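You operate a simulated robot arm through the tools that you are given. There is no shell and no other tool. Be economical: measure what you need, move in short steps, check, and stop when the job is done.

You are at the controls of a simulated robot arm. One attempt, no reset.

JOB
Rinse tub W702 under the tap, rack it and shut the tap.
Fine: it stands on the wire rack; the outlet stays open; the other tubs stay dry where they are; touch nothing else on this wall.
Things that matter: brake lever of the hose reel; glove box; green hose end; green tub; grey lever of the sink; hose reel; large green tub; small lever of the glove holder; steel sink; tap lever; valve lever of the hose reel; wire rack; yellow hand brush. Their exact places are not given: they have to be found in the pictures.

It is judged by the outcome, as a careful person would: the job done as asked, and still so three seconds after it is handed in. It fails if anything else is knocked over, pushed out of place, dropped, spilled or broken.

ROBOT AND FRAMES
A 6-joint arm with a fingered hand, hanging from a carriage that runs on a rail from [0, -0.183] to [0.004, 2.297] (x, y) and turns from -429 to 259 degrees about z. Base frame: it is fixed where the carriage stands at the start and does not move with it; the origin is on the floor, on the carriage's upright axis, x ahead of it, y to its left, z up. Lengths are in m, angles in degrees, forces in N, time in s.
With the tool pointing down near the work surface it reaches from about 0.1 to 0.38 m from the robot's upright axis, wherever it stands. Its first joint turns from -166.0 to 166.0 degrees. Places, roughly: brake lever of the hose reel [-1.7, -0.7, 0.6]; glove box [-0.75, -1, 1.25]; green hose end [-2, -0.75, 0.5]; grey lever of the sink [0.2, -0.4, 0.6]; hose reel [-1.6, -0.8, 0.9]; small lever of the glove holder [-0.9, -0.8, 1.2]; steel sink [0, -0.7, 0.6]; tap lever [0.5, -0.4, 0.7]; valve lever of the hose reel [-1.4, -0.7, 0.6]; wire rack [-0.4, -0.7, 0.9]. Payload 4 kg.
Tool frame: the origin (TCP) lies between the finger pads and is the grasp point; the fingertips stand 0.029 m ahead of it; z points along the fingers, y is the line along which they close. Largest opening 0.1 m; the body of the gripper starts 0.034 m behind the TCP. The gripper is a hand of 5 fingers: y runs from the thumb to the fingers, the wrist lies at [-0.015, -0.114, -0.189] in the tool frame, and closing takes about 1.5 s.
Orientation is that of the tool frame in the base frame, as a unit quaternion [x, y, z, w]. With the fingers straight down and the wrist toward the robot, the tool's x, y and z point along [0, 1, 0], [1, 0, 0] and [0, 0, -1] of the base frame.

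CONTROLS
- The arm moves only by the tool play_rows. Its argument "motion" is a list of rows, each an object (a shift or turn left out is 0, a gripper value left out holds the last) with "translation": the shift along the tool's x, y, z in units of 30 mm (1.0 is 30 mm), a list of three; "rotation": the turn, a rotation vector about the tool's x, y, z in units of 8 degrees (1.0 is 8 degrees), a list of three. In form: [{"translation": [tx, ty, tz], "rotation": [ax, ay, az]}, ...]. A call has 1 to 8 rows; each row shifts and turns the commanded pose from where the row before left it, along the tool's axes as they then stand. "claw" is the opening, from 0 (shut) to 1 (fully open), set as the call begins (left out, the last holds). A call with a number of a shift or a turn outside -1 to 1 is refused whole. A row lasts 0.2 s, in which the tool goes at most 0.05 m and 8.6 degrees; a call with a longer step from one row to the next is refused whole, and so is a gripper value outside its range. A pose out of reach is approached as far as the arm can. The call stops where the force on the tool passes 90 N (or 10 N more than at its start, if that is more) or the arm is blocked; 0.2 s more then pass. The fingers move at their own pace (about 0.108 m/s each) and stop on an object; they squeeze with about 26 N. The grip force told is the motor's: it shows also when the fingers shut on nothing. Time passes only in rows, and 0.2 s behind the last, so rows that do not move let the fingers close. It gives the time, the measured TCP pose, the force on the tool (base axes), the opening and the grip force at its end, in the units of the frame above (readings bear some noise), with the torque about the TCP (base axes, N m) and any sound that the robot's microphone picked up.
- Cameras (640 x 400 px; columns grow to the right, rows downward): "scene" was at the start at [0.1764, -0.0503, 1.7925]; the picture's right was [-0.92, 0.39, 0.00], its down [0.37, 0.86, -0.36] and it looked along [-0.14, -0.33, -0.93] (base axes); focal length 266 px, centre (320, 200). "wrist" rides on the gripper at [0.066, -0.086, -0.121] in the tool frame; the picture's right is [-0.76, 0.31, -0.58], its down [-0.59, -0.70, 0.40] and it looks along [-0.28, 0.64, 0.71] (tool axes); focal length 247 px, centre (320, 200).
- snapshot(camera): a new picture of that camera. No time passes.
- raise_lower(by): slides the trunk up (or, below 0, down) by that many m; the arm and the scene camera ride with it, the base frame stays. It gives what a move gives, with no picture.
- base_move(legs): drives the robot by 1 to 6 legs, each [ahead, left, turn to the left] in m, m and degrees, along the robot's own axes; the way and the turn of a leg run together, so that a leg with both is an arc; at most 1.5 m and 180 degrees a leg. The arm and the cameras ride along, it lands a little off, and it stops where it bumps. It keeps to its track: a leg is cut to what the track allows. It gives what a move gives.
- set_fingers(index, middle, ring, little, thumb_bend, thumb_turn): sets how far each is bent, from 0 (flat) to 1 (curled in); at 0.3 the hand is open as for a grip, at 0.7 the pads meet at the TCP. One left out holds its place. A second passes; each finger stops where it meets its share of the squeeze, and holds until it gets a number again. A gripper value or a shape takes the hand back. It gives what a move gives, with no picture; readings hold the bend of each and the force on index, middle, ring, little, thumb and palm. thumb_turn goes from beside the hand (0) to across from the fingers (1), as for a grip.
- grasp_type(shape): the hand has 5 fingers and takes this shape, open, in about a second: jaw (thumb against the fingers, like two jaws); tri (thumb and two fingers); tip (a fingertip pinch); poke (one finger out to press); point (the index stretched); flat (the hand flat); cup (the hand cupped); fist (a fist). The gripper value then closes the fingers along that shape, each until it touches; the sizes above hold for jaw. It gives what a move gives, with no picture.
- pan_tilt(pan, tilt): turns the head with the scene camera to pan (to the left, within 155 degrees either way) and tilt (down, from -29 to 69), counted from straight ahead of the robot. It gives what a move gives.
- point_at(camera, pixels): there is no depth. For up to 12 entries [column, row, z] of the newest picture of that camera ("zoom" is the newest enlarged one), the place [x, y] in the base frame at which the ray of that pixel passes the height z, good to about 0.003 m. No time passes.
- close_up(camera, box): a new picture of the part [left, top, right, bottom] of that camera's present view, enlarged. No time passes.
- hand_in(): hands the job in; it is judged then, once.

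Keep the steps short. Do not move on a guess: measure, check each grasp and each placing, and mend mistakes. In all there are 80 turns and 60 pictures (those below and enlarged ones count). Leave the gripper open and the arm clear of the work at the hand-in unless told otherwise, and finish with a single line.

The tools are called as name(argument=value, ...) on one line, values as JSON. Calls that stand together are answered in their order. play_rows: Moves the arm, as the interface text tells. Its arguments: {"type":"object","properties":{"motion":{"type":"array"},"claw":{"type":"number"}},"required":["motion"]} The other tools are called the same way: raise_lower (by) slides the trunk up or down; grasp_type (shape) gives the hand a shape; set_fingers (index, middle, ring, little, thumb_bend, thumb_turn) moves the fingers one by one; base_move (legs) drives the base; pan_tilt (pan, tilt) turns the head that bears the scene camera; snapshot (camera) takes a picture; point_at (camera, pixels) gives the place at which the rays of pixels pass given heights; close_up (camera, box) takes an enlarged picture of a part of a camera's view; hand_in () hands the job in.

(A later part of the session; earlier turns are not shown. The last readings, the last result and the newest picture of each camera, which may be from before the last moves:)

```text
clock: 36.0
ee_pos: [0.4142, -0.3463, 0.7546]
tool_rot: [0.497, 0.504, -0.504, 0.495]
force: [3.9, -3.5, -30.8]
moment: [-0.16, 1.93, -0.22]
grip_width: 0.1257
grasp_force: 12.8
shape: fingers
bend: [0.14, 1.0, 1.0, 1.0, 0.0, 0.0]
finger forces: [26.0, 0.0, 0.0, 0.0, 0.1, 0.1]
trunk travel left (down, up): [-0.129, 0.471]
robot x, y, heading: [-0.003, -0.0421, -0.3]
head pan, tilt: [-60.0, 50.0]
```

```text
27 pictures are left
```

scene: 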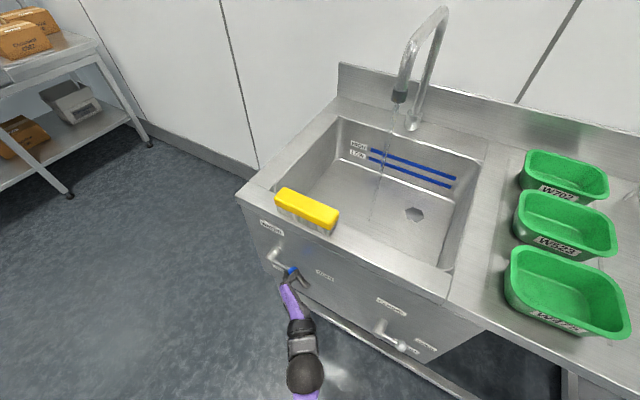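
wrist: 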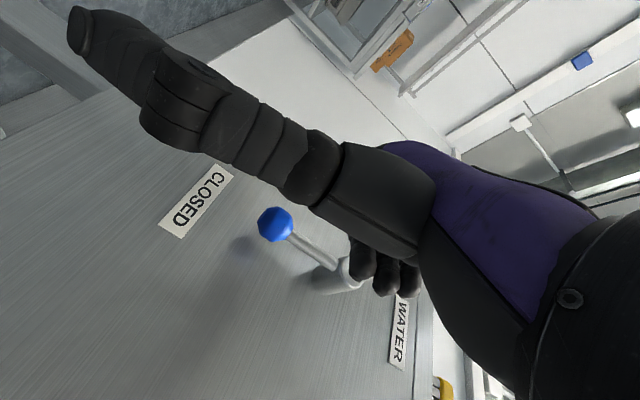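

The push met the end stop (30 N, index bent back), so it's fully open and water runs. I'll ease down, retreat from the panel, and restore the jaw shape.

play_rows(motion=[{"translation": [0.7, 0, 0]}, {"translation": [0.3, 0, -0.8]}, {"translation": [0, 0, -1]}, {"translation": [0, 0, -1]}, {"translation": [0, 0, -1]}, {"translation": [0, 0, -1]}, {"translation": [0, 0, -1]}, {"translation": [0, 0, -1]}])

grasp_type(shape="jaw")

base_move(legs=[[0, 0.15, 0]])

raise_lower(by=0.45)

play_rows(motion=[{"translation": [0, -0.8, 0], "rotation": [0, 0.94, 0]}, {"translation": [0, -0.8, 0], "rotation": [0, 0.94, 0]}, {"translation": [0, -0.8, 0], "rotation": [0, 0.94, 0]}, {"translation": [0, -0.8, 0], "rotation": [0, 0.94, 0]}, {"translation": [0, -0.8, 0], "rotation": [0, 0.94, 0]}, {"translation": [0, -0.8, 0], "rotation": [0, 0.94, 0]}])

play_rows(motion=[{"translation": [0, -0.8, 0], "rotation": [0, 0.94, 0]}, {"translation": [0, -0.8, 0], "rotation": [0, 0.94, 0]}, {"translation": [0, -0.8, 0], "rotation": [0, 0.94, 0]}, {"translation": [0, 0, 0], "rotation": [0, 0.94, 0]}, {"translation": [0, 0, 0], "rotation": [0, 0.94, 0]}, {"translation": [0, 0, 0], "rotation": [0, 0.94, 0]}])

pan_tilt(pan=-100, tilt=50)

snapshot(camera="scene")

```text
clock: 37.8
ee_pos: [0.4184, -0.1399, 0.7311]
tool_rot: [-0.5, -0.499, 0.502, -0.499]
force: [-0.6, 0.2, -0.4]
moment: [0.02, -0.02, 0.02]
grip_width: 0.1317
grasp_force: 0.0
shape: fingers
bend: [0.2, 1.0, 1.0, 1.0, 0.0, 0.0]
finger forces: [0.0, 0.0, 0.1, 0.0, 0.0, 0.0]
trunk travel left (down, up): [-0.129, 0.471]
robot x, y, heading: [-0.0015, -0.0371, -0.1]
head pan, tilt: [-60.0, 50.0]
```

```text
clock: 38.7
ee_pos: [0.4183, -0.1417, 0.7299]
tool_rot: [-0.5, -0.499, 0.502, -0.5]
force: [0.4, -0.3, 0.3]
moment: [0.0, -0.04, 0.01]
grip_width: 0.1001
grasp_force: 0.0
shape: jaw
bend: [0.3, 0.3, 0.3, 0.3, 0.3, 0.97]
finger forces: [0.0, 0.0, 0.0, 0.0, 0.1, 0.0]
trunk travel left (down, up): [-0.129, 0.471]
robot x, y, heading: [-0.0007, -0.0418, -0.3]
head pan, tilt: [-60.0, 50.0]
```

```text
clock: 40.1
ee_pos: [0.4193, 0.0073, 0.7304]
tool_rot: [-0.499, -0.498, 0.503, -0.5]
force: [0.4, 0.0, -0.8]
moment: [-0.02, 0.02, 0.0]
grip_width: 0.0998
grasp_force: 0.0
shape: jaw
bend: [0.3, 0.3, 0.3, 0.3, 0.3, 0.97]
finger forces: [0.0, 0.0, 0.0, 0.0, 0.0, 0.0]
trunk travel left (down, up): [-0.129, 0.471]
robot x, y, heading: [-0.0007, 0.106, -0.3]
head pan, tilt: [-60.0, 50.0]
```

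```text
refused: 0.45 is not a number from -0.4 to 0.4
```

```text
clock: 41.5
ee_pos: [0.2848, -0.0167, 0.7219]
tool_rot: [0.655, 0.652, -0.272, 0.269]
force: [0.0, -0.1, 0.4]
moment: [-0.02, 0.04, 0.05]
grip_width: 0.1002
grasp_force: 0.1
shape: jaw
bend: [0.3, 0.3, 0.3, 0.3, 0.3, 0.98]
finger forces: [0.0, 0.0, 0.0, 0.0, 0.0, 0.0]
out of reach, approached as far as the arm can: row 1, 2, 3, 4
trunk travel left (down, up): [-0.129, 0.471]
robot x, y, heading: [0.003, 0.1083, -0.5]
head pan, tilt: [-60.0, 50.0]
```

```text
clock: 42.9
ee_pos: [0.2583, -0.0211, 0.7436]
tool_rot: [0.693, 0.684, -0.125, 0.188]
force: [0.4, -0.1, -0.4]
moment: [-0.04, 0.0, 0.02]
grip_width: 0.0998
grasp_force: 0.0
shape: jaw
bend: [0.3, 0.3, 0.3, 0.3, 0.3, 0.98]
finger forces: [0.0, 0.0, 0.0, 0.1, 0.0, 0.0]
out of reach, approached as far as the arm can: row 3, 4, 5, 6
trunk travel left (down, up): [-0.129, 0.471]
robot x, y, heading: [-0.0007, 0.1117, 0.1]
head pan, tilt: [-60.0, 50.0]
```

```text
clock: 44.0
ee_pos: [0.2591, -0.0208, 0.7439]
tool_rot: [0.693, 0.684, -0.127, 0.19]
force: [-0.1, 0.3, 0.6]
moment: [0.01, 0.03, -0.02]
grip_width: 0.0997
grasp_force: 0.0
shape: jaw
bend: [0.3, 0.3, 0.3, 0.3, 0.3, 0.98]
finger forces: [0.0, 0.0, 0.1, 0.0, 0.0, 0.0]
trunk travel left (down, up): [-0.129, 0.471]
robot x, y, heading: [0.0004, 0.1116, -0.2]
head pan, tilt: [-100.0, 50.0]
```

```text
26 pictures are left
```

scene: 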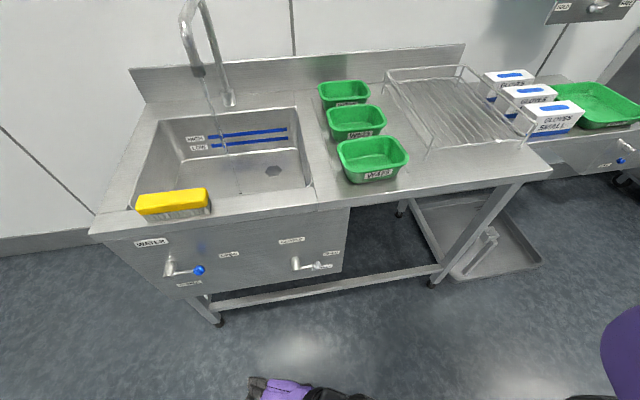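

The lever is now horizontal at OPEN with a full stream. Now raise the trunk 0.4 m and look at the tubs and rack from higher.

close_up(camera="scene", box=[300, 50, 540, 200])

point_at(camera="zoom", pixels=[[52, 92, 0.95], [52, 92, 1.05], [189, 83, 0.95], [75, 143, 0.93], [180, 128, 0.93], [73, 160, 1.0], [232, 50, 0.95], [232, 50, 1.05], [432, 35, 0.95], [345, 260, 0.95], [620, 212, 0.95]])

raise_lower(by=0.4)

pan_tilt(pan=-100, tilt=60)

snapshot(camera="scene")

```text
2.67 times, centred on (420, 125) of scene
```

zoom: 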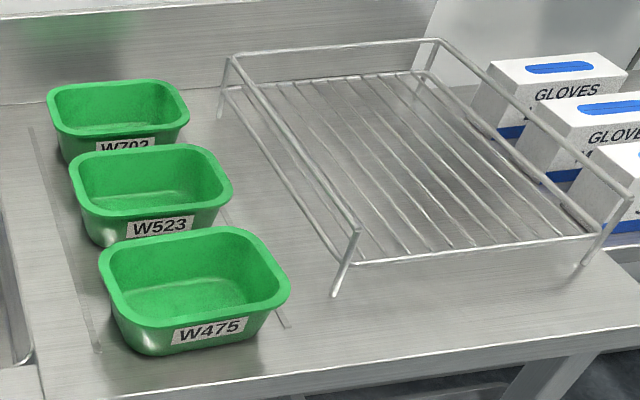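

```text
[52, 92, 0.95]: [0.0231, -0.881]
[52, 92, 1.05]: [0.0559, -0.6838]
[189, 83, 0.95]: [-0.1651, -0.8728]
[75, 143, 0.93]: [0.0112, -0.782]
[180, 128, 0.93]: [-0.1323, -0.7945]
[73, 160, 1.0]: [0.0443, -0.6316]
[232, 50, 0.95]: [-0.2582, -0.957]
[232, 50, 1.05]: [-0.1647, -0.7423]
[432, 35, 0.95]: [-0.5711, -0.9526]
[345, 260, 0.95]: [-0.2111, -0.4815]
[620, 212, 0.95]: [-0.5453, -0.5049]
```

```text
clock: 47.8
ee_pos: [0.2587, -0.0205, 1.145]
tool_rot: [0.693, 0.684, -0.127, 0.189]
force: [0.1, 1.1, -0.3]
moment: [0.0, 0.02, -0.01]
grip_width: 0.1002
grasp_force: 0.1
shape: jaw
bend: [0.3, 0.3, 0.3, 0.3, 0.3, 0.98]
finger forces: [0.1, 0.0, 0.1, 0.1, 0.0, 0.0]
trunk travel left (down, up): [-0.529, 0.071]
robot x, y, heading: [0.0031, 0.1101, -0.5]
head pan, tilt: [-100.0, 50.0]
```

```text
clock: 48.5
ee_pos: [0.259, -0.0222, 1.1441]
tool_rot: [0.693, 0.684, -0.126, 0.189]
force: [-0.3, -0.2, -1.0]
moment: [0.0, 0.01, -0.01]
grip_width: 0.0999
grasp_force: 0.2
shape: jaw
bend: [0.3, 0.3, 0.3, 0.3, 0.3, 0.98]
finger forces: [0.0, 0.1, 0.1, 0.0, 0.0, 0.0]
trunk travel left (down, up): [-0.529, 0.071]
robot x, y, heading: [-0.0005, 0.1036, -0.4]
head pan, tilt: [-100.0, 60.0]
```

```text
24 pictures are left
```

scene: 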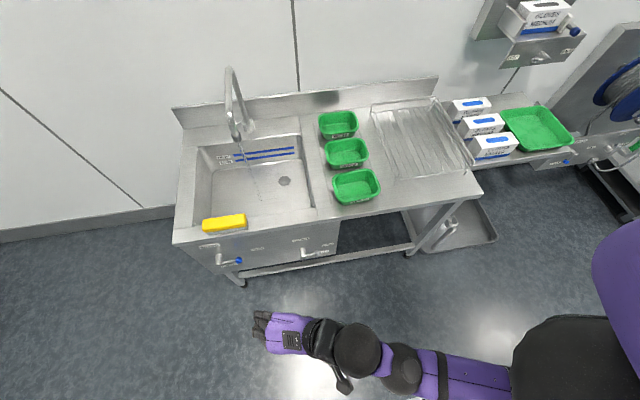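

close_up(camera="scene", box=[220, 70, 476, 230])

```text
2.50 times, centred on (348, 150) of scene
```

zoom: 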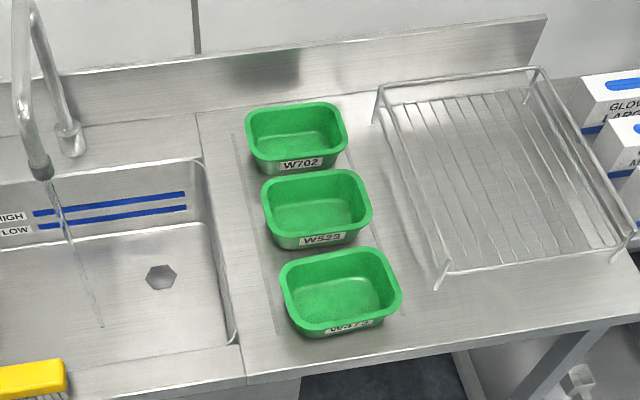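

point_at(camera="zoom", pixels=[[246, 118, 0.98], [246, 118, 1.05], [346, 118, 0.98], [262, 168, 0.93], [345, 152, 0.93], [378, 87, 1.0], [436, 288, 0.93], [448, 262, 1.0], [632, 238, 1.0], [540, 68, 1.0], [42, 175, 1.13], [100, 325, 0.72]])

point_at(camera="zoom", pixels=[[298, 152, 0.98], [265, 180, 0.98], [370, 180, 0.98], [315, 247, 0.98], [318, 172, 0.98], [298, 104, 0.98], [530, 180, 0.93], [440, 100, 0.95], [470, 265, 0.95], [600, 248, 0.95]])

```text
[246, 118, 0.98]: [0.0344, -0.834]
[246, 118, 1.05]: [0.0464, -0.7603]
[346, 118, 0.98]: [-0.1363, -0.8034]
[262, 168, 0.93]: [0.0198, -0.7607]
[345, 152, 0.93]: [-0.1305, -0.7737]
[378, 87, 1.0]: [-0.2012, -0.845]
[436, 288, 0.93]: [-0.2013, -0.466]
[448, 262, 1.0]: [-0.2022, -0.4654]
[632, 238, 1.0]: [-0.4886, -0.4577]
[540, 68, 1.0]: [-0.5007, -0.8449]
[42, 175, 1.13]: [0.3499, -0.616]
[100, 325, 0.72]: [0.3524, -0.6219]
```

```text
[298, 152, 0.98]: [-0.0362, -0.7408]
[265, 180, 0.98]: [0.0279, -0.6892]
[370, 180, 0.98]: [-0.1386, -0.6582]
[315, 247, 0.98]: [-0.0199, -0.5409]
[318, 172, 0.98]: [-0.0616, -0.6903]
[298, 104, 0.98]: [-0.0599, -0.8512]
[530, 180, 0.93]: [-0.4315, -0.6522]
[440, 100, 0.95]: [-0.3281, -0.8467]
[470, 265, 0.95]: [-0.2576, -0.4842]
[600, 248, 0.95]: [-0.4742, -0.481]
```

Measured: table z≈0.93; W702 rim spans x -0.136…0.034, y -0.851…-0.741 (z≈0.98); W523's rear rim y≈-0.69; rack top frame z≈1.0, x -0.495…-0.20, y -0.845…-0.46; spout mouth [0.35,-0.616,1.13]. I'll extend the arm away from the axis at z 1.14 and turn the hand so the wrist is toward the robot.

play_rows(motion=[{"translation": [-1, 0, 0]}, {"translation": [-1, 0, 0]}, {"translation": [-1, 0, 0]}, {"translation": [-1, 0, 0]}, {"translation": [-1, 0, 0]}])

play_rows(motion=[{"rotation": [0, 0, 1]}, {"rotation": [0, 0, 1]}, {"rotation": [0, 0, 1]}, {"rotation": [0, 0, 1]}, {"rotation": [0, 0, 1]}, {"rotation": [0, 0, 1]}])

play_rows(motion=[{"rotation": [0, 0, 1]}, {"rotation": [0, 0, 1]}, {"rotation": [0, 0, 1]}, {"rotation": [0, 0, 1]}, {"rotation": [0, 0, 1]}, {"rotation": [0, 0, 0.25]}])

```text
clock: 49.7
ee_pos: [0.2768, -0.141, 1.16]
tool_rot: [0.693, 0.683, -0.128, 0.192]
force: [0.2, 1.3, 0.0]
moment: [0.01, -0.02, -0.01]
grip_width: 0.0999
grasp_force: 0.1
shape: jaw
bend: [0.3, 0.3, 0.3, 0.3, 0.3, 0.98]
finger forces: [0.0, 0.1, 0.0, 0.0, 0.1, 0.0]
out of reach, approached as far as the arm can: row 3, 4, 5
trunk travel left (down, up): [-0.529, 0.071]
robot x, y, heading: [0.002, 0.1089, -0.4]
head pan, tilt: [-100.0, 60.0]
```

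```text
clock: 51.1
ee_pos: [0.2772, -0.1422, 1.1601]
tool_rot: [0.911, 0.344, -0.04, 0.225]
force: [-0.7, 0.1, -0.9]
moment: [0.01, 0.0, 0.02]
grip_width: 0.0997
grasp_force: 0.0
shape: jaw
bend: [0.3, 0.3, 0.3, 0.3, 0.3, 0.98]
finger forces: [0.0, 0.0, 0.1, 0.0, 0.1, 0.0]
trunk travel left (down, up): [-0.529, 0.071]
robot x, y, heading: [0.001, 0.1075, -0.2]
head pan, tilt: [-100.0, 60.0]
```

```text
clock: 52.5
ee_pos: [0.268, -0.2073, 1.1232]
tool_rot: [0.974, -0.006, 0.046, 0.224]
force: [-0.1, -0.2, -0.1]
moment: [-0.01, -0.03, 0.02]
grip_width: 0.0998
grasp_force: 0.1
shape: jaw
bend: [0.3, 0.3, 0.3, 0.3, 0.3, 0.98]
finger forces: [0.0, 0.0, 0.1, 0.0, 0.0, 0.1]
out of reach, approached as far as the arm can: row 3, 4, 5, 6
trunk travel left (down, up): [-0.529, 0.071]
robot x, y, heading: [-0.0022, 0.1079, -0.2]
head pan, tilt: [-100.0, 60.0]
```

The hand still tilts 26° and reach is limited here. I'll test levelling it out to see what's reachable.

play_rows(motion=[{"rotation": [0.82, 0, 0]}, {"rotation": [0.82, 0, 0]}, {"rotation": [0.82, 0, 0]}, {"rotation": [0.82, 0, 0]}])

play_rows(motion=[{"translation": [-1, 0, 0]}, {"translation": [-1, 0, 0]}, {"translation": [-1, 0, 0]}, {"translation": [-1, 0, 0]}, {"translation": [-1, 0, 0]}, {"translation": [-1, 0, 0]}, {"translation": [-1, 0, 0]}, {"translation": [-1, 0, 0]}])

```text
clock: 53.5
ee_pos: [0.261, -0.2343, 1.0834]
tool_rot: [0.999, 0.004, 0.046, -0.003]
force: [-0.2, 0.8, -0.3]
moment: [0.03, 0.03, -0.01]
grip_width: 0.0999
grasp_force: 0.0
shape: jaw
bend: [0.3, 0.3, 0.3, 0.3, 0.3, 0.98]
finger forces: [0.1, 0.1, 0.1, 0.1, 0.1, 0.0]
out of reach, approached as far as the arm can: row 1, 2, 3, 4
trunk travel left (down, up): [-0.529, 0.071]
robot x, y, heading: [0.0002, 0.1081, -0.0]
head pan, tilt: [-100.0, 60.0]
```

```text
clock: 55.3
ee_pos: [0.0225, -0.2367, 1.0649]
tool_rot: [0.999, 0.003, 0.045, -0.003]
force: [0.1, 0.0, 0.8]
moment: [0.0, -0.02, -0.02]
grip_width: 0.0996
grasp_force: 0.1
shape: jaw
bend: [0.3, 0.3, 0.3, 0.3, 0.3, 0.98]
finger forces: [0.0, 0.1, 0.1, 0.0, 0.0, 0.1]
trunk travel left (down, up): [-0.529, 0.071]
robot x, y, heading: [-0.0032, 0.1055, -0.4]
head pan, tilt: [-100.0, 60.0]
```

Now the tool points straight down at [0.02,-0.24,1.065]. Testing reach toward the wall at this height (fingertips 1.035, above the tub rims).

play_rows(motion=[{"translation": [-1, 1, 0]}, {"translation": [-1, 1, 0]}, {"translation": [0, 1, 0]}, {"translation": [0, 1, 0]}, {"translation": [0, 1, 0]}, {"translation": [0, 1, 0]}, {"translation": [0, 1, 0]}])

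```text
clock: 56.9
ee_pos: [-0.0364, -0.4499, 1.0566]
tool_rot: [0.999, 0.004, 0.044, -0.003]
force: [0.5, 0.5, -0.5]
moment: [-0.06, -0.03, 0.0]
grip_width: 0.0997
grasp_force: 0.1
shape: jaw
bend: [0.3, 0.3, 0.3, 0.3, 0.3, 0.98]
finger forces: [0.1, 0.1, 0.0, 0.0, 0.0, 0.0]
trunk travel left (down, up): [-0.529, 0.071]
robot x, y, heading: [0.0001, 0.1114, -0.1]
head pan, tilt: [-100.0, 60.0]
```

Reach is fine. I'll level the small 5° roll, lift 4 cm, and drive the base forward 0.25 m so the hand hovers near W702's front wall.

play_rows(motion=[{"translation": [0, -0.5, -0.6], "rotation": [0, -0.63, 0]}, {"translation": [0, 0, -0.6]}])

base_move(legs=[[0, -0.25, 0]])

snapshot(camera="scene")

snapshot(camera="wrist")

```text
clock: 57.5
ee_pos: [-0.04, -0.432, 1.0932]
tool_rot: [1.0, 0.003, 0.001, -0.003]
force: [-0.6, 0.8, 0.3]
moment: [-0.06, -0.01, 0.05]
grip_width: 0.1
grasp_force: 0.0
shape: jaw
bend: [0.3, 0.3, 0.3, 0.3, 0.3, 0.98]
finger forces: [0.0, 0.0, 0.0, 0.0, 0.0, 0.0]
trunk travel left (down, up): [-0.529, 0.071]
robot x, y, heading: [0.0042, 0.1094, -0.6]
head pan, tilt: [-100.0, 60.0]
```

```text
clock: 59.3
ee_pos: [-0.0423, -0.6783, 1.0918]
tool_rot: [1.0, 0.002, 0.001, -0.004]
force: [0.1, -0.9, -0.4]
moment: [0.01, -0.02, 0.0]
grip_width: 0.0998
grasp_force: 0.0
shape: jaw
bend: [0.3, 0.3, 0.3, 0.3, 0.3, 0.98]
finger forces: [0.1, 0.1, 0.0, 0.0, 0.0, 0.0]
trunk travel left (down, up): [-0.529, 0.071]
robot x, y, heading: [0.0005, -0.1379, -0.4]
head pan, tilt: [-100.0, 60.0]
```

```text
22 pictures are left
```

scene: 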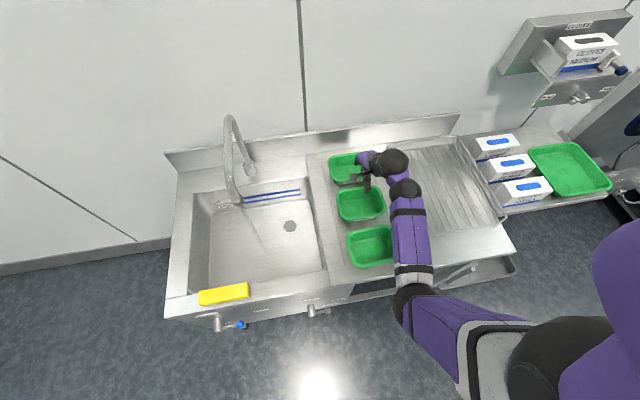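

```text
21 pictures are left
```

wrist: 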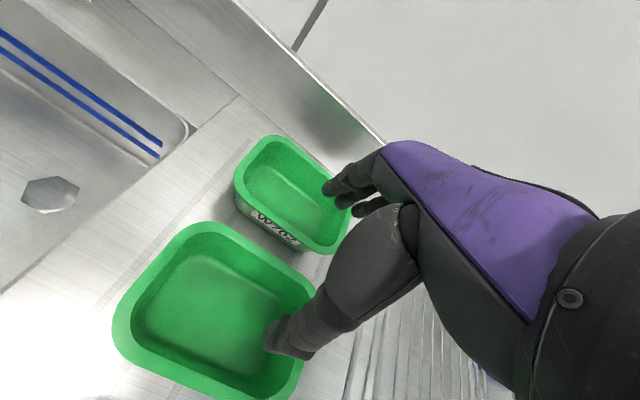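

point_at(camera="wrist", pixels=[[237, 195, 0.98], [237, 195, 1.0], [330, 252, 0.98], [330, 252, 1.0], [270, 137, 0.98], [282, 228, 0.98], [282, 228, 1.0], [190, 224, 0.98], [310, 285, 0.98], [250, 235, 0.98], [235, 232, 0.93]])

close_up(camera="scene", box=[310, 130, 422, 280])

```text
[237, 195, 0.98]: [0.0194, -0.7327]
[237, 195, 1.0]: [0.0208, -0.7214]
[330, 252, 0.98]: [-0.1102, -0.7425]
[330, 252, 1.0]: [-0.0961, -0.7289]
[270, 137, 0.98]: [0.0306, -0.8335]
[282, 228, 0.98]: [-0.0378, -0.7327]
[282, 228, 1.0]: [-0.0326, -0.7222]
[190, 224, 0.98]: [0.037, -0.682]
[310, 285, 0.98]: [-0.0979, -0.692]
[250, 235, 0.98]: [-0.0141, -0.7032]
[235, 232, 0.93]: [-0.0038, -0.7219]
```

```text
2.67 times, centred on (366, 205) of scene
```

zoom: 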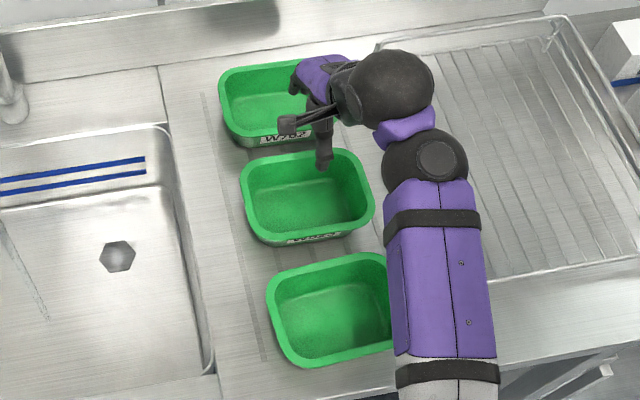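

point_at(camera="zoom", pixels=[[232, 132, 0.98], [232, 132, 1.0], [270, 134, 0.98], [270, 134, 1.0], [300, 152, 0.98], [300, 152, 1.0], [255, 158, 0.98], [255, 158, 1.0]])

```text
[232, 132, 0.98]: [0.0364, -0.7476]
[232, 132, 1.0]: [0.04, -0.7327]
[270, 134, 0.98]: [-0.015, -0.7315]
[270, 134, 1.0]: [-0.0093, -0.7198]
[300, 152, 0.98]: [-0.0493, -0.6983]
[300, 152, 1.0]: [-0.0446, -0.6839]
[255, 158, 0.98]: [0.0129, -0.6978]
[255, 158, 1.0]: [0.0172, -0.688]
```

Front rim of W702 at y≈-0.735, W523's rear rim ≈-0.695: a ~4 cm gap for the thumb. I'll narrow the opening to half, drive 3.5 cm closer, and look down the wrist camera before descending.

base_move(legs=[[0, -0.035, 0]])

play_rows(motion=[{"translation": [-0.2, 0.6, 0.3]}, {"translation": [0, 0.5, 0.3]}, {"translation": [0, 0, 0.3]}, {"translation": [0, 0, 0]}], claw=0.5)

snapshot(camera="wrist")

```text
clock: 60.1
ee_pos: [-0.0427, -0.7106, 1.0929]
tool_rot: [1.0, 0.002, 0.0, -0.004]
force: [-0.2, 0.2, 0.1]
moment: [-0.02, 0.01, 0.01]
grip_width: 0.1002
grasp_force: 0.2
shape: jaw
bend: [0.3, 0.3, 0.3, 0.3, 0.3, 0.98]
finger forces: [0.1, 0.0, 0.0, 0.1, 0.0, 0.0]
trunk travel left (down, up): [-0.529, 0.071]
robot x, y, heading: [-0.0014, -0.1669, -0.5]
head pan, tilt: [-100.0, 60.0]
```

```text
clock: 61.1
ee_pos: [-0.0467, -0.7445, 1.0669]
tool_rot: [1.0, 0.002, 0.001, -0.004]
force: [0.2, 0.3, -0.2]
moment: [-0.01, -0.01, 0.0]
grip_width: 0.0502
grasp_force: 0.0
shape: jaw
bend: [0.41, 0.42, 0.74, 0.48, 0.35, 1.0]
finger forces: [0.1, 0.0, 0.0, 0.1, 0.0, 0.1]
trunk travel left (down, up): [-0.529, 0.071]
robot x, y, heading: [-0.0004, -0.169, -0.5]
head pan, tilt: [-100.0, 60.0]
```

```text
19 pictures are left
```

wrist: 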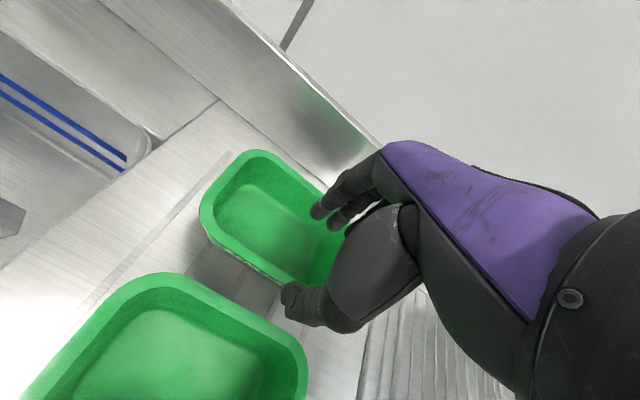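

point_at(camera="wrist", pixels=[[284, 295, 1.04], [296, 318, 1.04], [296, 285, 1.04], [317, 213, 1.04], [245, 266, 0.985], [283, 283, 0.985], [250, 325, 0.985], [180, 277, 0.985]])

```text
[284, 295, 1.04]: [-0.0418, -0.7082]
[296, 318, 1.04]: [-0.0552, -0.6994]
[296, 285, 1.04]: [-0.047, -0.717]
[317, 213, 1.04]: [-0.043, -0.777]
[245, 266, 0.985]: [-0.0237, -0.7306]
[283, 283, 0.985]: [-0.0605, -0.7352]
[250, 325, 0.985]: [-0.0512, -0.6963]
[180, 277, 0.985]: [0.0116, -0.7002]
```

Thumb spans y -0.717…-0.699; the gap is -0.733…-0.697. I'll shift 8 mm toward the wall and descend in small steps.

play_rows(motion=[{"translation": [0, 0.27, 0.2]}, {"translation": [0, 0, 0.5]}, {"translation": [0, 0, 0.5]}, {"translation": [0, 0, 0.4]}])

snapshot(camera="wrist")

```text
clock: 62.1
ee_pos: [-0.0492, -0.7512, 1.018]
tool_rot: [1.0, 0.002, 0.001, -0.003]
force: [-0.6, 0.0, 0.0]
moment: [-0.01, -0.01, 0.02]
grip_width: 0.0503
grasp_force: 0.1
shape: jaw
bend: [0.41, 0.42, 0.74, 0.49, 0.35, 1.0]
finger forces: [0.0, 0.0, 0.0, 0.0, 0.0, 0.1]
trunk travel left (down, up): [-0.529, 0.071]
robot x, y, heading: [-0.0, -0.1691, -0.5]
head pan, tilt: [-100.0, 60.0]
```

```text
18 pictures are left
```

wrist: 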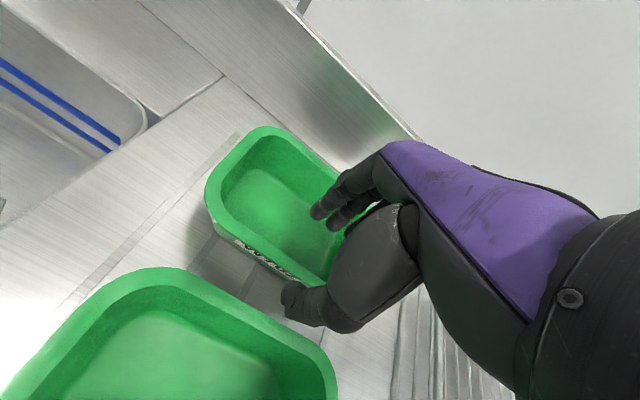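

The thumb is in the gap, fingers inside the tub. Descending the last 3.3 cm, then closing.

play_rows(motion=[{"translation": [0, 0, 0.4]}, {"translation": [0, 0, 0.4]}, {"translation": [0, 0, 0.3]}])

close_up(camera="wrist", box=[180, 100, 420, 400])

```text
clock: 63.0
ee_pos: [-0.0497, -0.7525, 0.9838]
tool_rot: [1.0, 0.002, 0.001, -0.004]
force: [-1.0, 0.1, -0.2]
moment: [0.02, 0.03, 0.01]
grip_width: 0.0504
grasp_force: 0.0
shape: jaw
bend: [0.41, 0.42, 0.74, 0.49, 0.35, 1.0]
finger forces: [0.1, 0.1, 0.0, 0.0, 0.1, 0.0]
trunk travel left (down, up): [-0.529, 0.071]
robot x, y, heading: [0.0014, -0.1713, -0.5]
head pan, tilt: [-100.0, 60.0]
```

```text
1.33 times, centred on (300, 250) of wrist
```

zoom: 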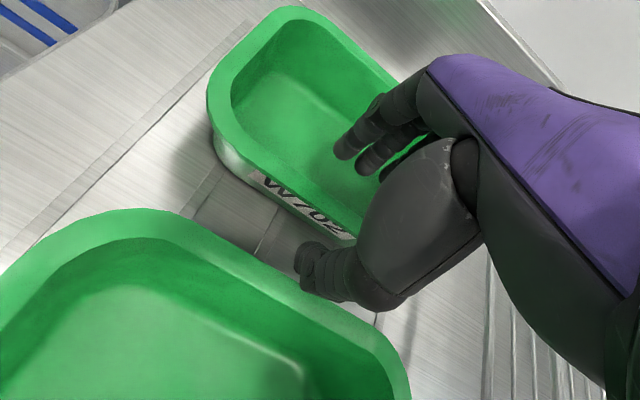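

No contact, thumb outside the front wall, fingers inside. Closing.

play_rows(motion=[{}, {}, {}, {}, {}, {}, {}, {}], claw=0)

play_rows(motion=[{"translation": [0, 0, -0.4]}, {"translation": [0, 0, -0.6]}])

snapshot(camera="wrist")

```text
clock: 64.8
ee_pos: [-0.0478, -0.7546, 0.9857]
tool_rot: [1.0, 0.002, 0.001, -0.003]
force: [1.9, 6.2, 20.5]
moment: [0.19, 0.05, -0.04]
grip_width: 0.0002
grasp_force: 26.1
shape: jaw
bend: [0.7, 0.7, 0.7, 0.7, 0.7, 1.0]
finger forces: [0.0, 9.8, 0.0, 0.0, 39.7, 0.1]
trunk travel left (down, up): [-0.529, 0.071]
robot x, y, heading: [-0.0011, -0.1702, -0.7]
head pan, tilt: [-100.0, 60.0]
```

```text
clock: 65.3
ee_pos: [-0.0482, -0.7526, 1.0121]
tool_rot: [1.0, 0.0, 0.0, -0.005]
force: [-0.4, 0.3, 0.2]
moment: [0.01, 0.0, 0.03]
grip_width: 0.0
grasp_force: 25.8
shape: jaw
bend: [0.7, 0.7, 0.7, 0.7, 0.7, 1.0]
finger forces: [0.0, 0.1, 0.0, 0.0, 0.0, 0.1]
trunk travel left (down, up): [-0.529, 0.071]
robot x, y, heading: [-0.0017, -0.173, -0.4]
head pan, tilt: [-100.0, 60.0]
```

```text
16 pictures are left
```

wrist: 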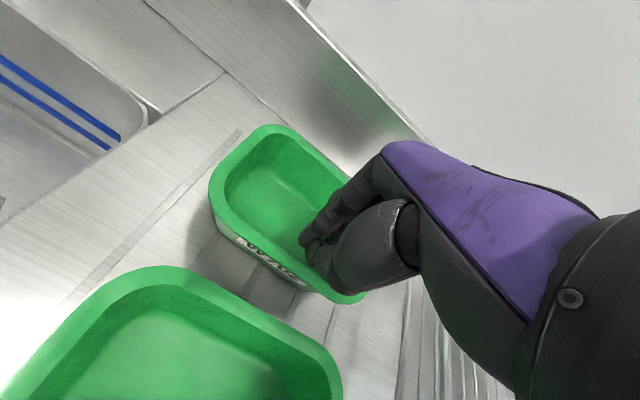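

The grip slipped: the thumb rode over the rim (width 0, tub not lifted). I'll rise clear, reopen, and re-measure.

play_rows(motion=[{"translation": [0, 0, -0.8]}, {"translation": [0, 0, -0.8]}])

play_rows(motion=[{}, {}, {}, {}], claw=0.55)

snapshot(camera="wrist")

point_at(camera="wrist", pixels=[[250, 265, 0.975], [286, 284, 0.975], [255, 312, 0.975], [288, 300, 1.02], [200, 290, 0.975]])

```text
clock: 66.0
ee_pos: [-0.0503, -0.7532, 1.063]
tool_rot: [1.0, 0.0, 0.001, -0.003]
force: [-0.1, 0.4, -0.3]
moment: [-0.01, -0.03, -0.04]
grip_width: 0.0
grasp_force: 25.6
shape: jaw
bend: [0.7, 0.7, 0.7, 0.7, 0.7, 1.0]
finger forces: [0.0, 0.0, 0.0, 0.1, 0.0, 0.1]
trunk travel left (down, up): [-0.529, 0.071]
robot x, y, heading: [0.001, -0.1697, -0.6]
head pan, tilt: [-100.0, 60.0]
```

```text
clock: 67.0
ee_pos: [-0.0504, -0.7508, 1.0622]
tool_rot: [1.0, 0.002, 0.001, -0.003]
force: [-0.3, 0.6, 0.9]
moment: [0.0, -0.01, 0.01]
grip_width: 0.0551
grasp_force: 0.1
shape: jaw
bend: [0.4, 0.41, 0.74, 0.47, 0.31, 1.0]
finger forces: [0.1, 0.1, 0.0, 0.0, 0.1, 0.1]
trunk travel left (down, up): [-0.529, 0.071]
robot x, y, heading: [0.0015, -0.1721, -0.6]
head pan, tilt: [-100.0, 60.0]
```

```text
15 pictures are left
```

wrist: 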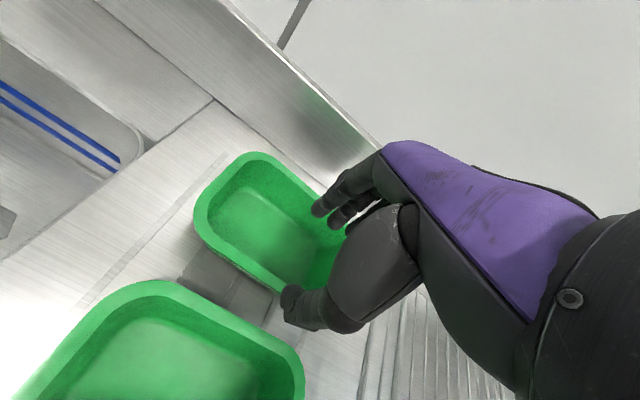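

```text
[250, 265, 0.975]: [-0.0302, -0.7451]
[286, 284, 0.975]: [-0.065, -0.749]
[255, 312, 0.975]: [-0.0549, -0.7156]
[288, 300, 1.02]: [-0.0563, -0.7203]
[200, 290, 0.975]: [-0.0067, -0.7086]
```

Gap is still clear and the tub is where it was. Descending again, 2 cm deeper this time, watching the force.

play_rows(motion=[{"translation": [0, 0.05, 0.8]}, {"translation": [0, 0, 0.8]}, {"translation": [0, 0, 0.8]}, {"translation": [0, 0, 0.4]}, {"translation": [0, 0, 0.25]}])

close_up(camera="wrist", box=[180, 100, 420, 400])

```text
clock: 68.2
ee_pos: [-0.0475, -0.7527, 0.9695]
tool_rot: [1.0, 0.002, 0.001, -0.003]
force: [0.4, -0.8, -0.4]
moment: [-0.02, 0.01, 0.02]
grip_width: 0.0549
grasp_force: 0.1
shape: jaw
bend: [0.4, 0.41, 0.74, 0.47, 0.3, 1.0]
finger forces: [0.1, 0.0, 0.0, 0.0, 0.0, 0.1]
trunk travel left (down, up): [-0.529, 0.071]
robot x, y, heading: [-0.0002, -0.1706, -0.3]
head pan, tilt: [-100.0, 60.0]
```

```text
1.33 times, centred on (300, 250) of wrist
```

zoom: 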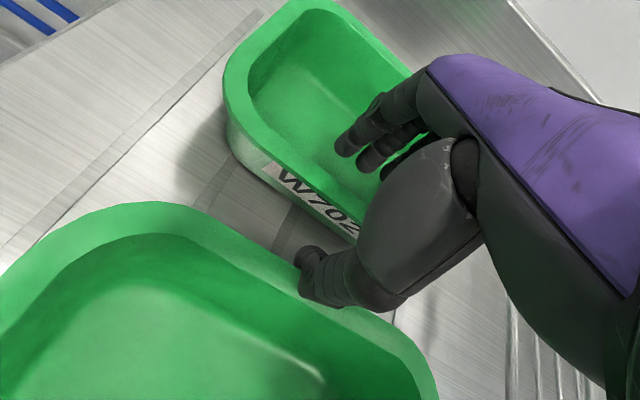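

play_rows(motion=[{"translation": [0, 0.2, 0.15]}, {"translation": [0, 0, 0.2]}])

play_rows(motion=[{}, {}, {}, {}, {}, {}, {}, {}], claw=0)

```text
clock: 68.8
ee_pos: [-0.047, -0.7592, 0.9594]
tool_rot: [1.0, 0.001, 0.001, -0.004]
force: [0.2, -0.5, 0.5]
moment: [-0.03, 0.0, -0.01]
grip_width: 0.0549
grasp_force: 0.0
shape: jaw
bend: [0.4, 0.41, 0.74, 0.47, 0.3, 1.0]
finger forces: [0.0, 0.0, 0.0, 0.1, 0.0, 0.0]
trunk travel left (down, up): [-0.529, 0.071]
robot x, y, heading: [-0.0, -0.1689, -0.5]
head pan, tilt: [-100.0, 60.0]
```

```text
clock: 70.5
ee_pos: [-0.0467, -0.7587, 0.9602]
tool_rot: [1.0, 0.001, 0.001, -0.004]
force: [0.1, -0.9, -0.2]
moment: [-0.03, 0.0, 0.05]
grip_width: 0.0
grasp_force: 25.8
shape: jaw
bend: [0.7, 0.7, 0.7, 0.7, 0.71, 1.0]
finger forces: [13.4, 6.4, 2.5, 0.0, 22.5, 0.0]
trunk travel left (down, up): [-0.529, 0.071]
robot x, y, heading: [-0.0009, -0.1718, -0.3]
head pan, tilt: [-100.0, 60.0]
```

Finger forces 13/6/2.5 N against thumb 22 N: the thin wall is held. Lifting gently 3 cm and checking.

play_rows(motion=[{"translation": [0, 0, -0.3]}, {"translation": [0, 0, -0.5]}, {"translation": [0, 0, -0.6]}])

snapshot(camera="wrist")

```text
clock: 71.3
ee_pos: [-0.047, -0.7596, 1.0016]
tool_rot: [1.0, 0.001, 0.001, -0.004]
force: [-0.4, -1.1, -0.9]
moment: [0.05, -0.02, 0.03]
grip_width: 0.0002
grasp_force: 26.1
shape: jaw
bend: [0.7, 0.7, 0.7, 0.7, 0.72, 1.0]
finger forces: [15.7, 5.8, 2.2, 0.0, 23.5, 0.1]
trunk travel left (down, up): [-0.529, 0.071]
robot x, y, heading: [0.0025, -0.1699, -0.7]
head pan, tilt: [-100.0, 60.0]
```

```text
13 pictures are left
```

wrist: 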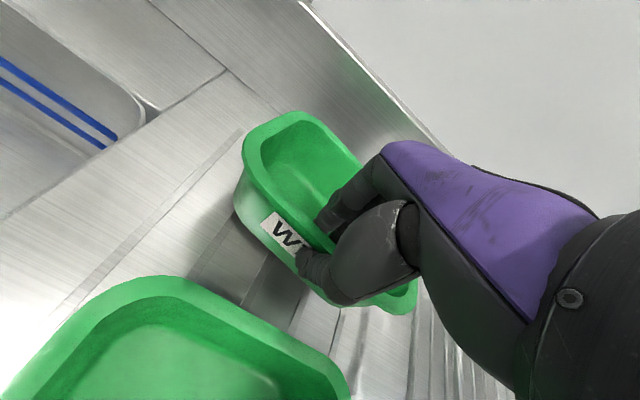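

W702 is held and lifted free. I'll lift to 1.10, draw it toward the robot, then over to the sink's left part, clear of the spout.

play_rows(motion=[{"translation": [0, 0, -0.8]}, {"translation": [0, 0, -0.9]}, {"translation": [0, -0.3, -0.9]}, {"translation": [0, -0.9, -0.7]}, {"translation": [0, -1, 0]}, {"translation": [0.3, -1, 0]}, {"translation": [0.8, -1, 0]}, {"translation": [1, -0.8, 0]}])

play_rows(motion=[{"translation": [1, -0.8, 0]}, {"translation": [1, -0.7, 0]}, {"translation": [1, 0, 0]}, {"translation": [1, 0, 0]}, {"translation": [1, 0, 0]}, {"translation": [0.9, 0, 0]}])

snapshot(camera="scene")

```text
clock: 73.2
ee_pos: [0.015, -0.6127, 1.0989]
tool_rot: [1.0, 0.002, 0.001, -0.004]
force: [-0.1, 0.6, -0.8]
moment: [0.06, -0.03, 0.03]
grip_width: 0.0
grasp_force: 25.6
shape: jaw
bend: [0.7, 0.7, 0.7, 0.7, 0.72, 1.0]
finger forces: [15.6, 5.7, 2.1, 0.0, 23.3, 0.0]
trunk travel left (down, up): [-0.529, 0.071]
robot x, y, heading: [0.0002, -0.165, -0.7]
head pan, tilt: [-100.0, 60.0]
```

```text
clock: 74.5
ee_pos: [0.1937, -0.5682, 1.0955]
tool_rot: [1.0, 0.002, 0.002, -0.002]
force: [-0.3, 0.1, -1.4]
moment: [0.1, -0.05, 0.02]
grip_width: 0.0
grasp_force: 26.1
shape: jaw
bend: [0.7, 0.7, 0.7, 0.7, 0.72, 1.0]
finger forces: [15.4, 5.6, 2.0, 0.0, 23.1, 0.0]
out of reach, approached as far as the arm can: row 6
trunk travel left (down, up): [-0.529, 0.071]
robot x, y, heading: [-0.0037, -0.1686, -0.7]
head pan, tilt: [-100.0, 60.0]
```

```text
12 pictures are left
```

scene: 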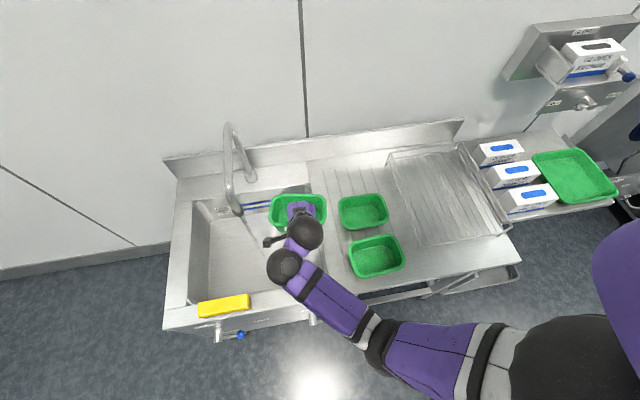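

Reach is limited at this height; I'll descend 9 cm first (tub bottom still above the table), then go to the stream.

play_rows(motion=[{"translation": [0, 0, 0.9]}, {"translation": [0.2, 0, 0.9]}, {"translation": [0.5, 0, 0.9]}, {"translation": [0.7, 0, 0.5]}])

play_rows(motion=[{"translation": [0.7, 0, 0.5]}, {"translation": [0.7, 0, 0.3]}, {"translation": [0.7, 0, 0.2]}, {"translation": [0.7, 0, 0]}, {"translation": [0.6, 0, 0]}])

close_up(camera="scene", box=[160, 110, 400, 350])

```text
clock: 75.5
ee_pos: [0.2335, -0.5658, 1.0024]
tool_rot: [1.0, 0.002, 0.0, -0.004]
force: [-0.4, 1.0, -1.4]
moment: [0.02, -0.01, 0.01]
grip_width: 0.0001
grasp_force: 25.9
shape: jaw
bend: [0.7, 0.7, 0.7, 0.7, 0.72, 1.0]
finger forces: [15.4, 5.7, 2.1, 0.0, 23.1, 0.0]
trunk travel left (down, up): [-0.529, 0.071]
robot x, y, heading: [0.0005, -0.172, -0.4]
head pan, tilt: [-100.0, 60.0]
```

```text
clock: 76.8
ee_pos: [0.3338, -0.5666, 0.9732]
tool_rot: [1.0, 0.002, 0.002, -0.004]
force: [-0.7, 0.2, -1.2]
moment: [0.06, -0.04, 0.01]
grip_width: 0.0
grasp_force: 25.7
shape: jaw
bend: [0.7, 0.7, 0.7, 0.7, 0.72, 1.0]
finger forces: [15.4, 5.7, 2.0, 0.1, 23.0, 0.1]
trunk travel left (down, up): [-0.529, 0.071]
robot x, y, heading: [-0.0037, -0.1731, -0.4]
head pan, tilt: [-100.0, 60.0]
```

```text
1.67 times, centred on (280, 230) of scene
```

zoom: 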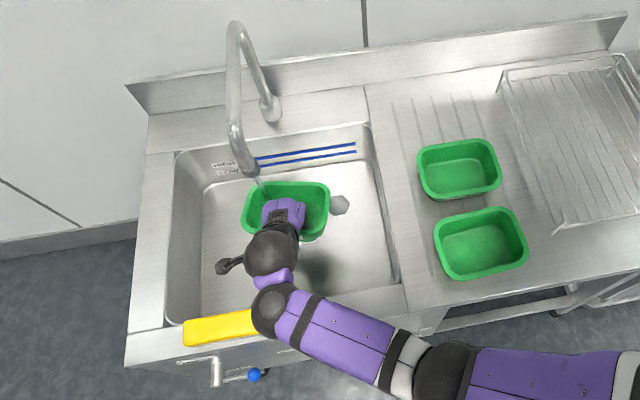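

The stream falls into the tub's left-rear part. I'll shift the tub 2 cm to centre it, and dwell while moving it gently.

play_rows(motion=[{"translation": [0.5, 0, 0]}, {}, {}, {}, {}, {}, {}, {}])

play_rows(motion=[{"translation": [-0.5, 0, 0]}, {"translation": [-0.5, 0, 0]}, {"translation": [-0.4, 0.2, 0]}, {"translation": [0.4, 0.2, 0]}, {"translation": [0.5, 0, 0]}, {"translation": [0.5, -0.4, 0]}, {}, {}])

close_up(camera="scene", box=[200, 130, 328, 260])

```text
clock: 78.5
ee_pos: [0.3493, -0.5658, 0.9718]
tool_rot: [1.0, 0.002, 0.001, -0.003]
force: [-0.1, -0.2, -1.2]
moment: [0.06, 0.01, 0.02]
grip_width: 0.0
grasp_force: 26.4
shape: jaw
bend: [0.7, 0.7, 0.7, 0.7, 0.72, 1.0]
finger forces: [15.5, 5.5, 2.1, 0.0, 22.9, 0.0]
trunk travel left (down, up): [-0.529, 0.071]
robot x, y, heading: [-0.0036, -0.1692, -0.5]
head pan, tilt: [-100.0, 60.0]
```

```text
clock: 80.3
ee_pos: [0.3487, -0.5656, 0.972]
tool_rot: [1.0, 0.002, 0.001, -0.003]
force: [-0.6, 0.5, -1.7]
moment: [0.1, -0.04, 0.0]
grip_width: 0.0
grasp_force: 25.9
shape: jaw
bend: [0.7, 0.7, 0.7, 0.7, 0.72, 1.0]
finger forces: [15.3, 5.6, 2.1, 0.1, 23.0, 0.0]
trunk travel left (down, up): [-0.529, 0.071]
robot x, y, heading: [-0.0012, -0.1695, -0.5]
head pan, tilt: [-100.0, 60.0]
```

```text
3.08 times, centred on (264, 195) of scene
```

zoom: 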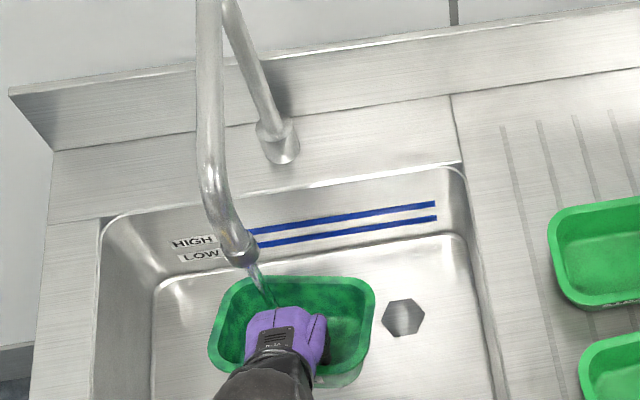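

Water runs into the tub just behind the fingers. I'll pull the hand 1.5 cm toward me so the stream hits the tub floor, and dwell more.

play_rows(motion=[{"translation": [0, -0.5, 0]}, {}, {}, {}, {}, {}, {}, {}])

play_rows(motion=[{"translation": [-0.5, 0, 0]}, {}, {"translation": [-0.5, 0, 0]}, {}, {"translation": [0.6, 0, 0]}, {"translation": [0.4, 0, 0]}, {}, {}])

close_up(camera="scene", box=[220, 160, 300, 240])

```text
clock: 82.2
ee_pos: [0.3488, -0.55, 0.9694]
tool_rot: [1.0, 0.002, 0.001, -0.003]
force: [-0.2, -0.8, -1.3]
moment: [0.06, 0.02, 0.01]
grip_width: 0.0001
grasp_force: 26.0
shape: jaw
bend: [0.7, 0.7, 0.7, 0.7, 0.72, 1.0]
finger forces: [15.4, 5.6, 2.0, 0.0, 22.9, 0.0]
trunk travel left (down, up): [-0.529, 0.071]
robot x, y, heading: [-0.001, -0.1693, -0.8]
head pan, tilt: [-100.0, 60.0]
```

```text
clock: 84.0
ee_pos: [0.3481, -0.5498, 0.9711]
tool_rot: [1.0, 0.002, 0.0, -0.003]
force: [-0.1, -0.3, -0.9]
moment: [0.07, -0.01, 0.03]
grip_width: 0.0002
grasp_force: 25.9
shape: jaw
bend: [0.7, 0.7, 0.7, 0.7, 0.72, 1.0]
finger forces: [15.4, 5.6, 2.0, 0.0, 23.1, 0.0]
trunk travel left (down, up): [-0.529, 0.071]
robot x, y, heading: [0.0014, -0.1629, -0.6]
head pan, tilt: [-100.0, 60.0]
```

```text
5.00 times, centred on (260, 200) of scene
```

zoom: 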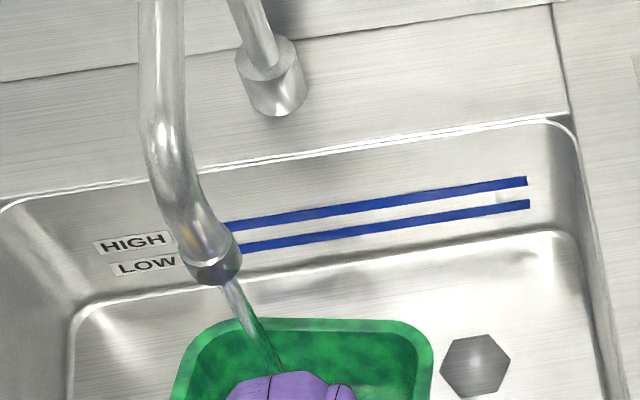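

The inside is visibly wet. Now move it out of the stream (to the sink's left part), lift a little, and tip it over its left end to drain into the sink.

play_rows(motion=[{"translation": [-1, 0, 0]}, {"translation": [-1, 0, 0]}, {"translation": [-1, 0, -0.5]}, {"translation": [0, 0, -0.9]}, {"rotation": [0, 1, 0]}, {"rotation": [0, 1, 0]}, {"rotation": [0, 1, 0]}, {"rotation": [0, 1, 0]}])

play_rows(motion=[{"rotation": [0, 1, 0]}, {"rotation": [0, 1, 0]}, {"rotation": [0, 1, 0]}, {"rotation": [0, 1, 0]}, {}, {}, {}])

close_up(camera="scene", box=[160, 110, 400, 350])

```text
clock: 85.8
ee_pos: [0.26, -0.5507, 1.0142]
tool_rot: [0.961, 0.0, 0.277, -0.003]
force: [0.4, 0.4, -1.4]
moment: [0.07, 0.05, -0.03]
grip_width: 0.0
grasp_force: 25.7
shape: jaw
bend: [0.7, 0.7, 0.7, 0.7, 0.72, 1.0]
finger forces: [15.8, 5.4, 1.7, 0.0, 22.7, 0.0]
trunk travel left (down, up): [-0.529, 0.071]
robot x, y, heading: [0.0003, -0.1743, -0.6]
head pan, tilt: [-100.0, 60.0]
```

```text
clock: 87.3
ee_pos: [0.2603, -0.5494, 1.0148]
tool_rot: [0.848, 0.0, 0.531, -0.003]
force: [1.3, 0.2, -1.5]
moment: [0.05, 0.04, 0.03]
grip_width: 0.0
grasp_force: 25.7
shape: jaw
bend: [0.7, 0.7, 0.7, 0.7, 0.72, 1.0]
finger forces: [16.3, 5.2, 1.2, 0.0, 22.3, 0.0]
trunk travel left (down, up): [-0.529, 0.071]
robot x, y, heading: [-0.0009, -0.168, -0.6]
head pan, tilt: [-100.0, 60.0]
```

```text
1.67 times, centred on (280, 230) of scene
```

zoom: 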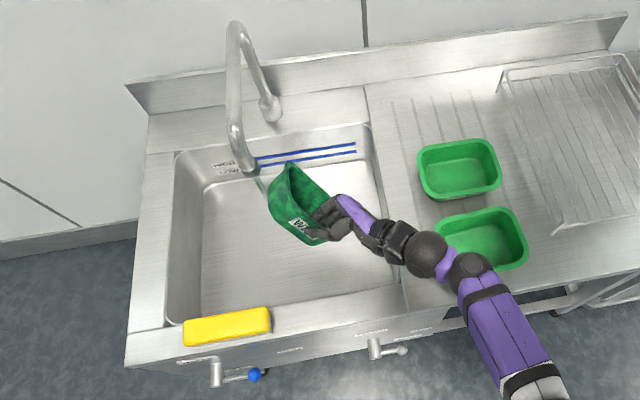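

Tipping well (64°), nothing touched. I'll raise slightly and tip another 24° to drain fully.

play_rows(motion=[{"translation": [0.8, 0, -0.3]}, {"translation": [0.6, 0, -0.3], "rotation": [0, 1, 0]}, {"translation": [0.5, 0, 0], "rotation": [0, 1, 0]}, {"rotation": [0, 1, 0]}, {}, {}, {}, {}])

play_rows(motion=[{}, {}, {}, {}, {}, {}])

close_up(camera="scene", box=[160, 110, 400, 350])

```text
clock: 89.2
ee_pos: [0.2664, -0.5526, 1.0735]
tool_rot: [0.719, -0.001, 0.695, -0.004]
force: [-0.1, 0.9, -0.8]
moment: [0.06, 0.04, -0.03]
grip_width: 0.0
grasp_force: 26.2
shape: jaw
bend: [0.7, 0.7, 0.7, 0.7, 0.72, 1.0]
finger forces: [16.7, 5.0, 0.8, 0.1, 22.3, 0.0]
trunk travel left (down, up): [-0.529, 0.071]
robot x, y, heading: [0.0004, -0.1705, -0.4]
head pan, tilt: [-100.0, 60.0]
```

```text
clock: 90.5
ee_pos: [0.2654, -0.55, 1.0731]
tool_rot: [0.719, -0.001, 0.695, -0.004]
force: [0.0, -0.6, -1.4]
moment: [0.05, 0.08, 0.0]
grip_width: 0.0
grasp_force: 25.8
shape: jaw
bend: [0.7, 0.7, 0.7, 0.7, 0.72, 1.0]
finger forces: [16.6, 5.0, 0.8, 0.0, 22.3, 0.0]
trunk travel left (down, up): [-0.529, 0.071]
robot x, y, heading: [0.0017, -0.1715, -0.7]
head pan, tilt: [-100.0, 60.0]
```

```text
1.67 times, centred on (280, 230) of scene
```

zoom: 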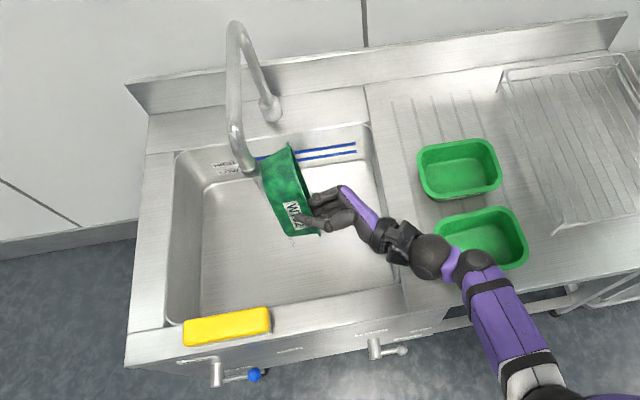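

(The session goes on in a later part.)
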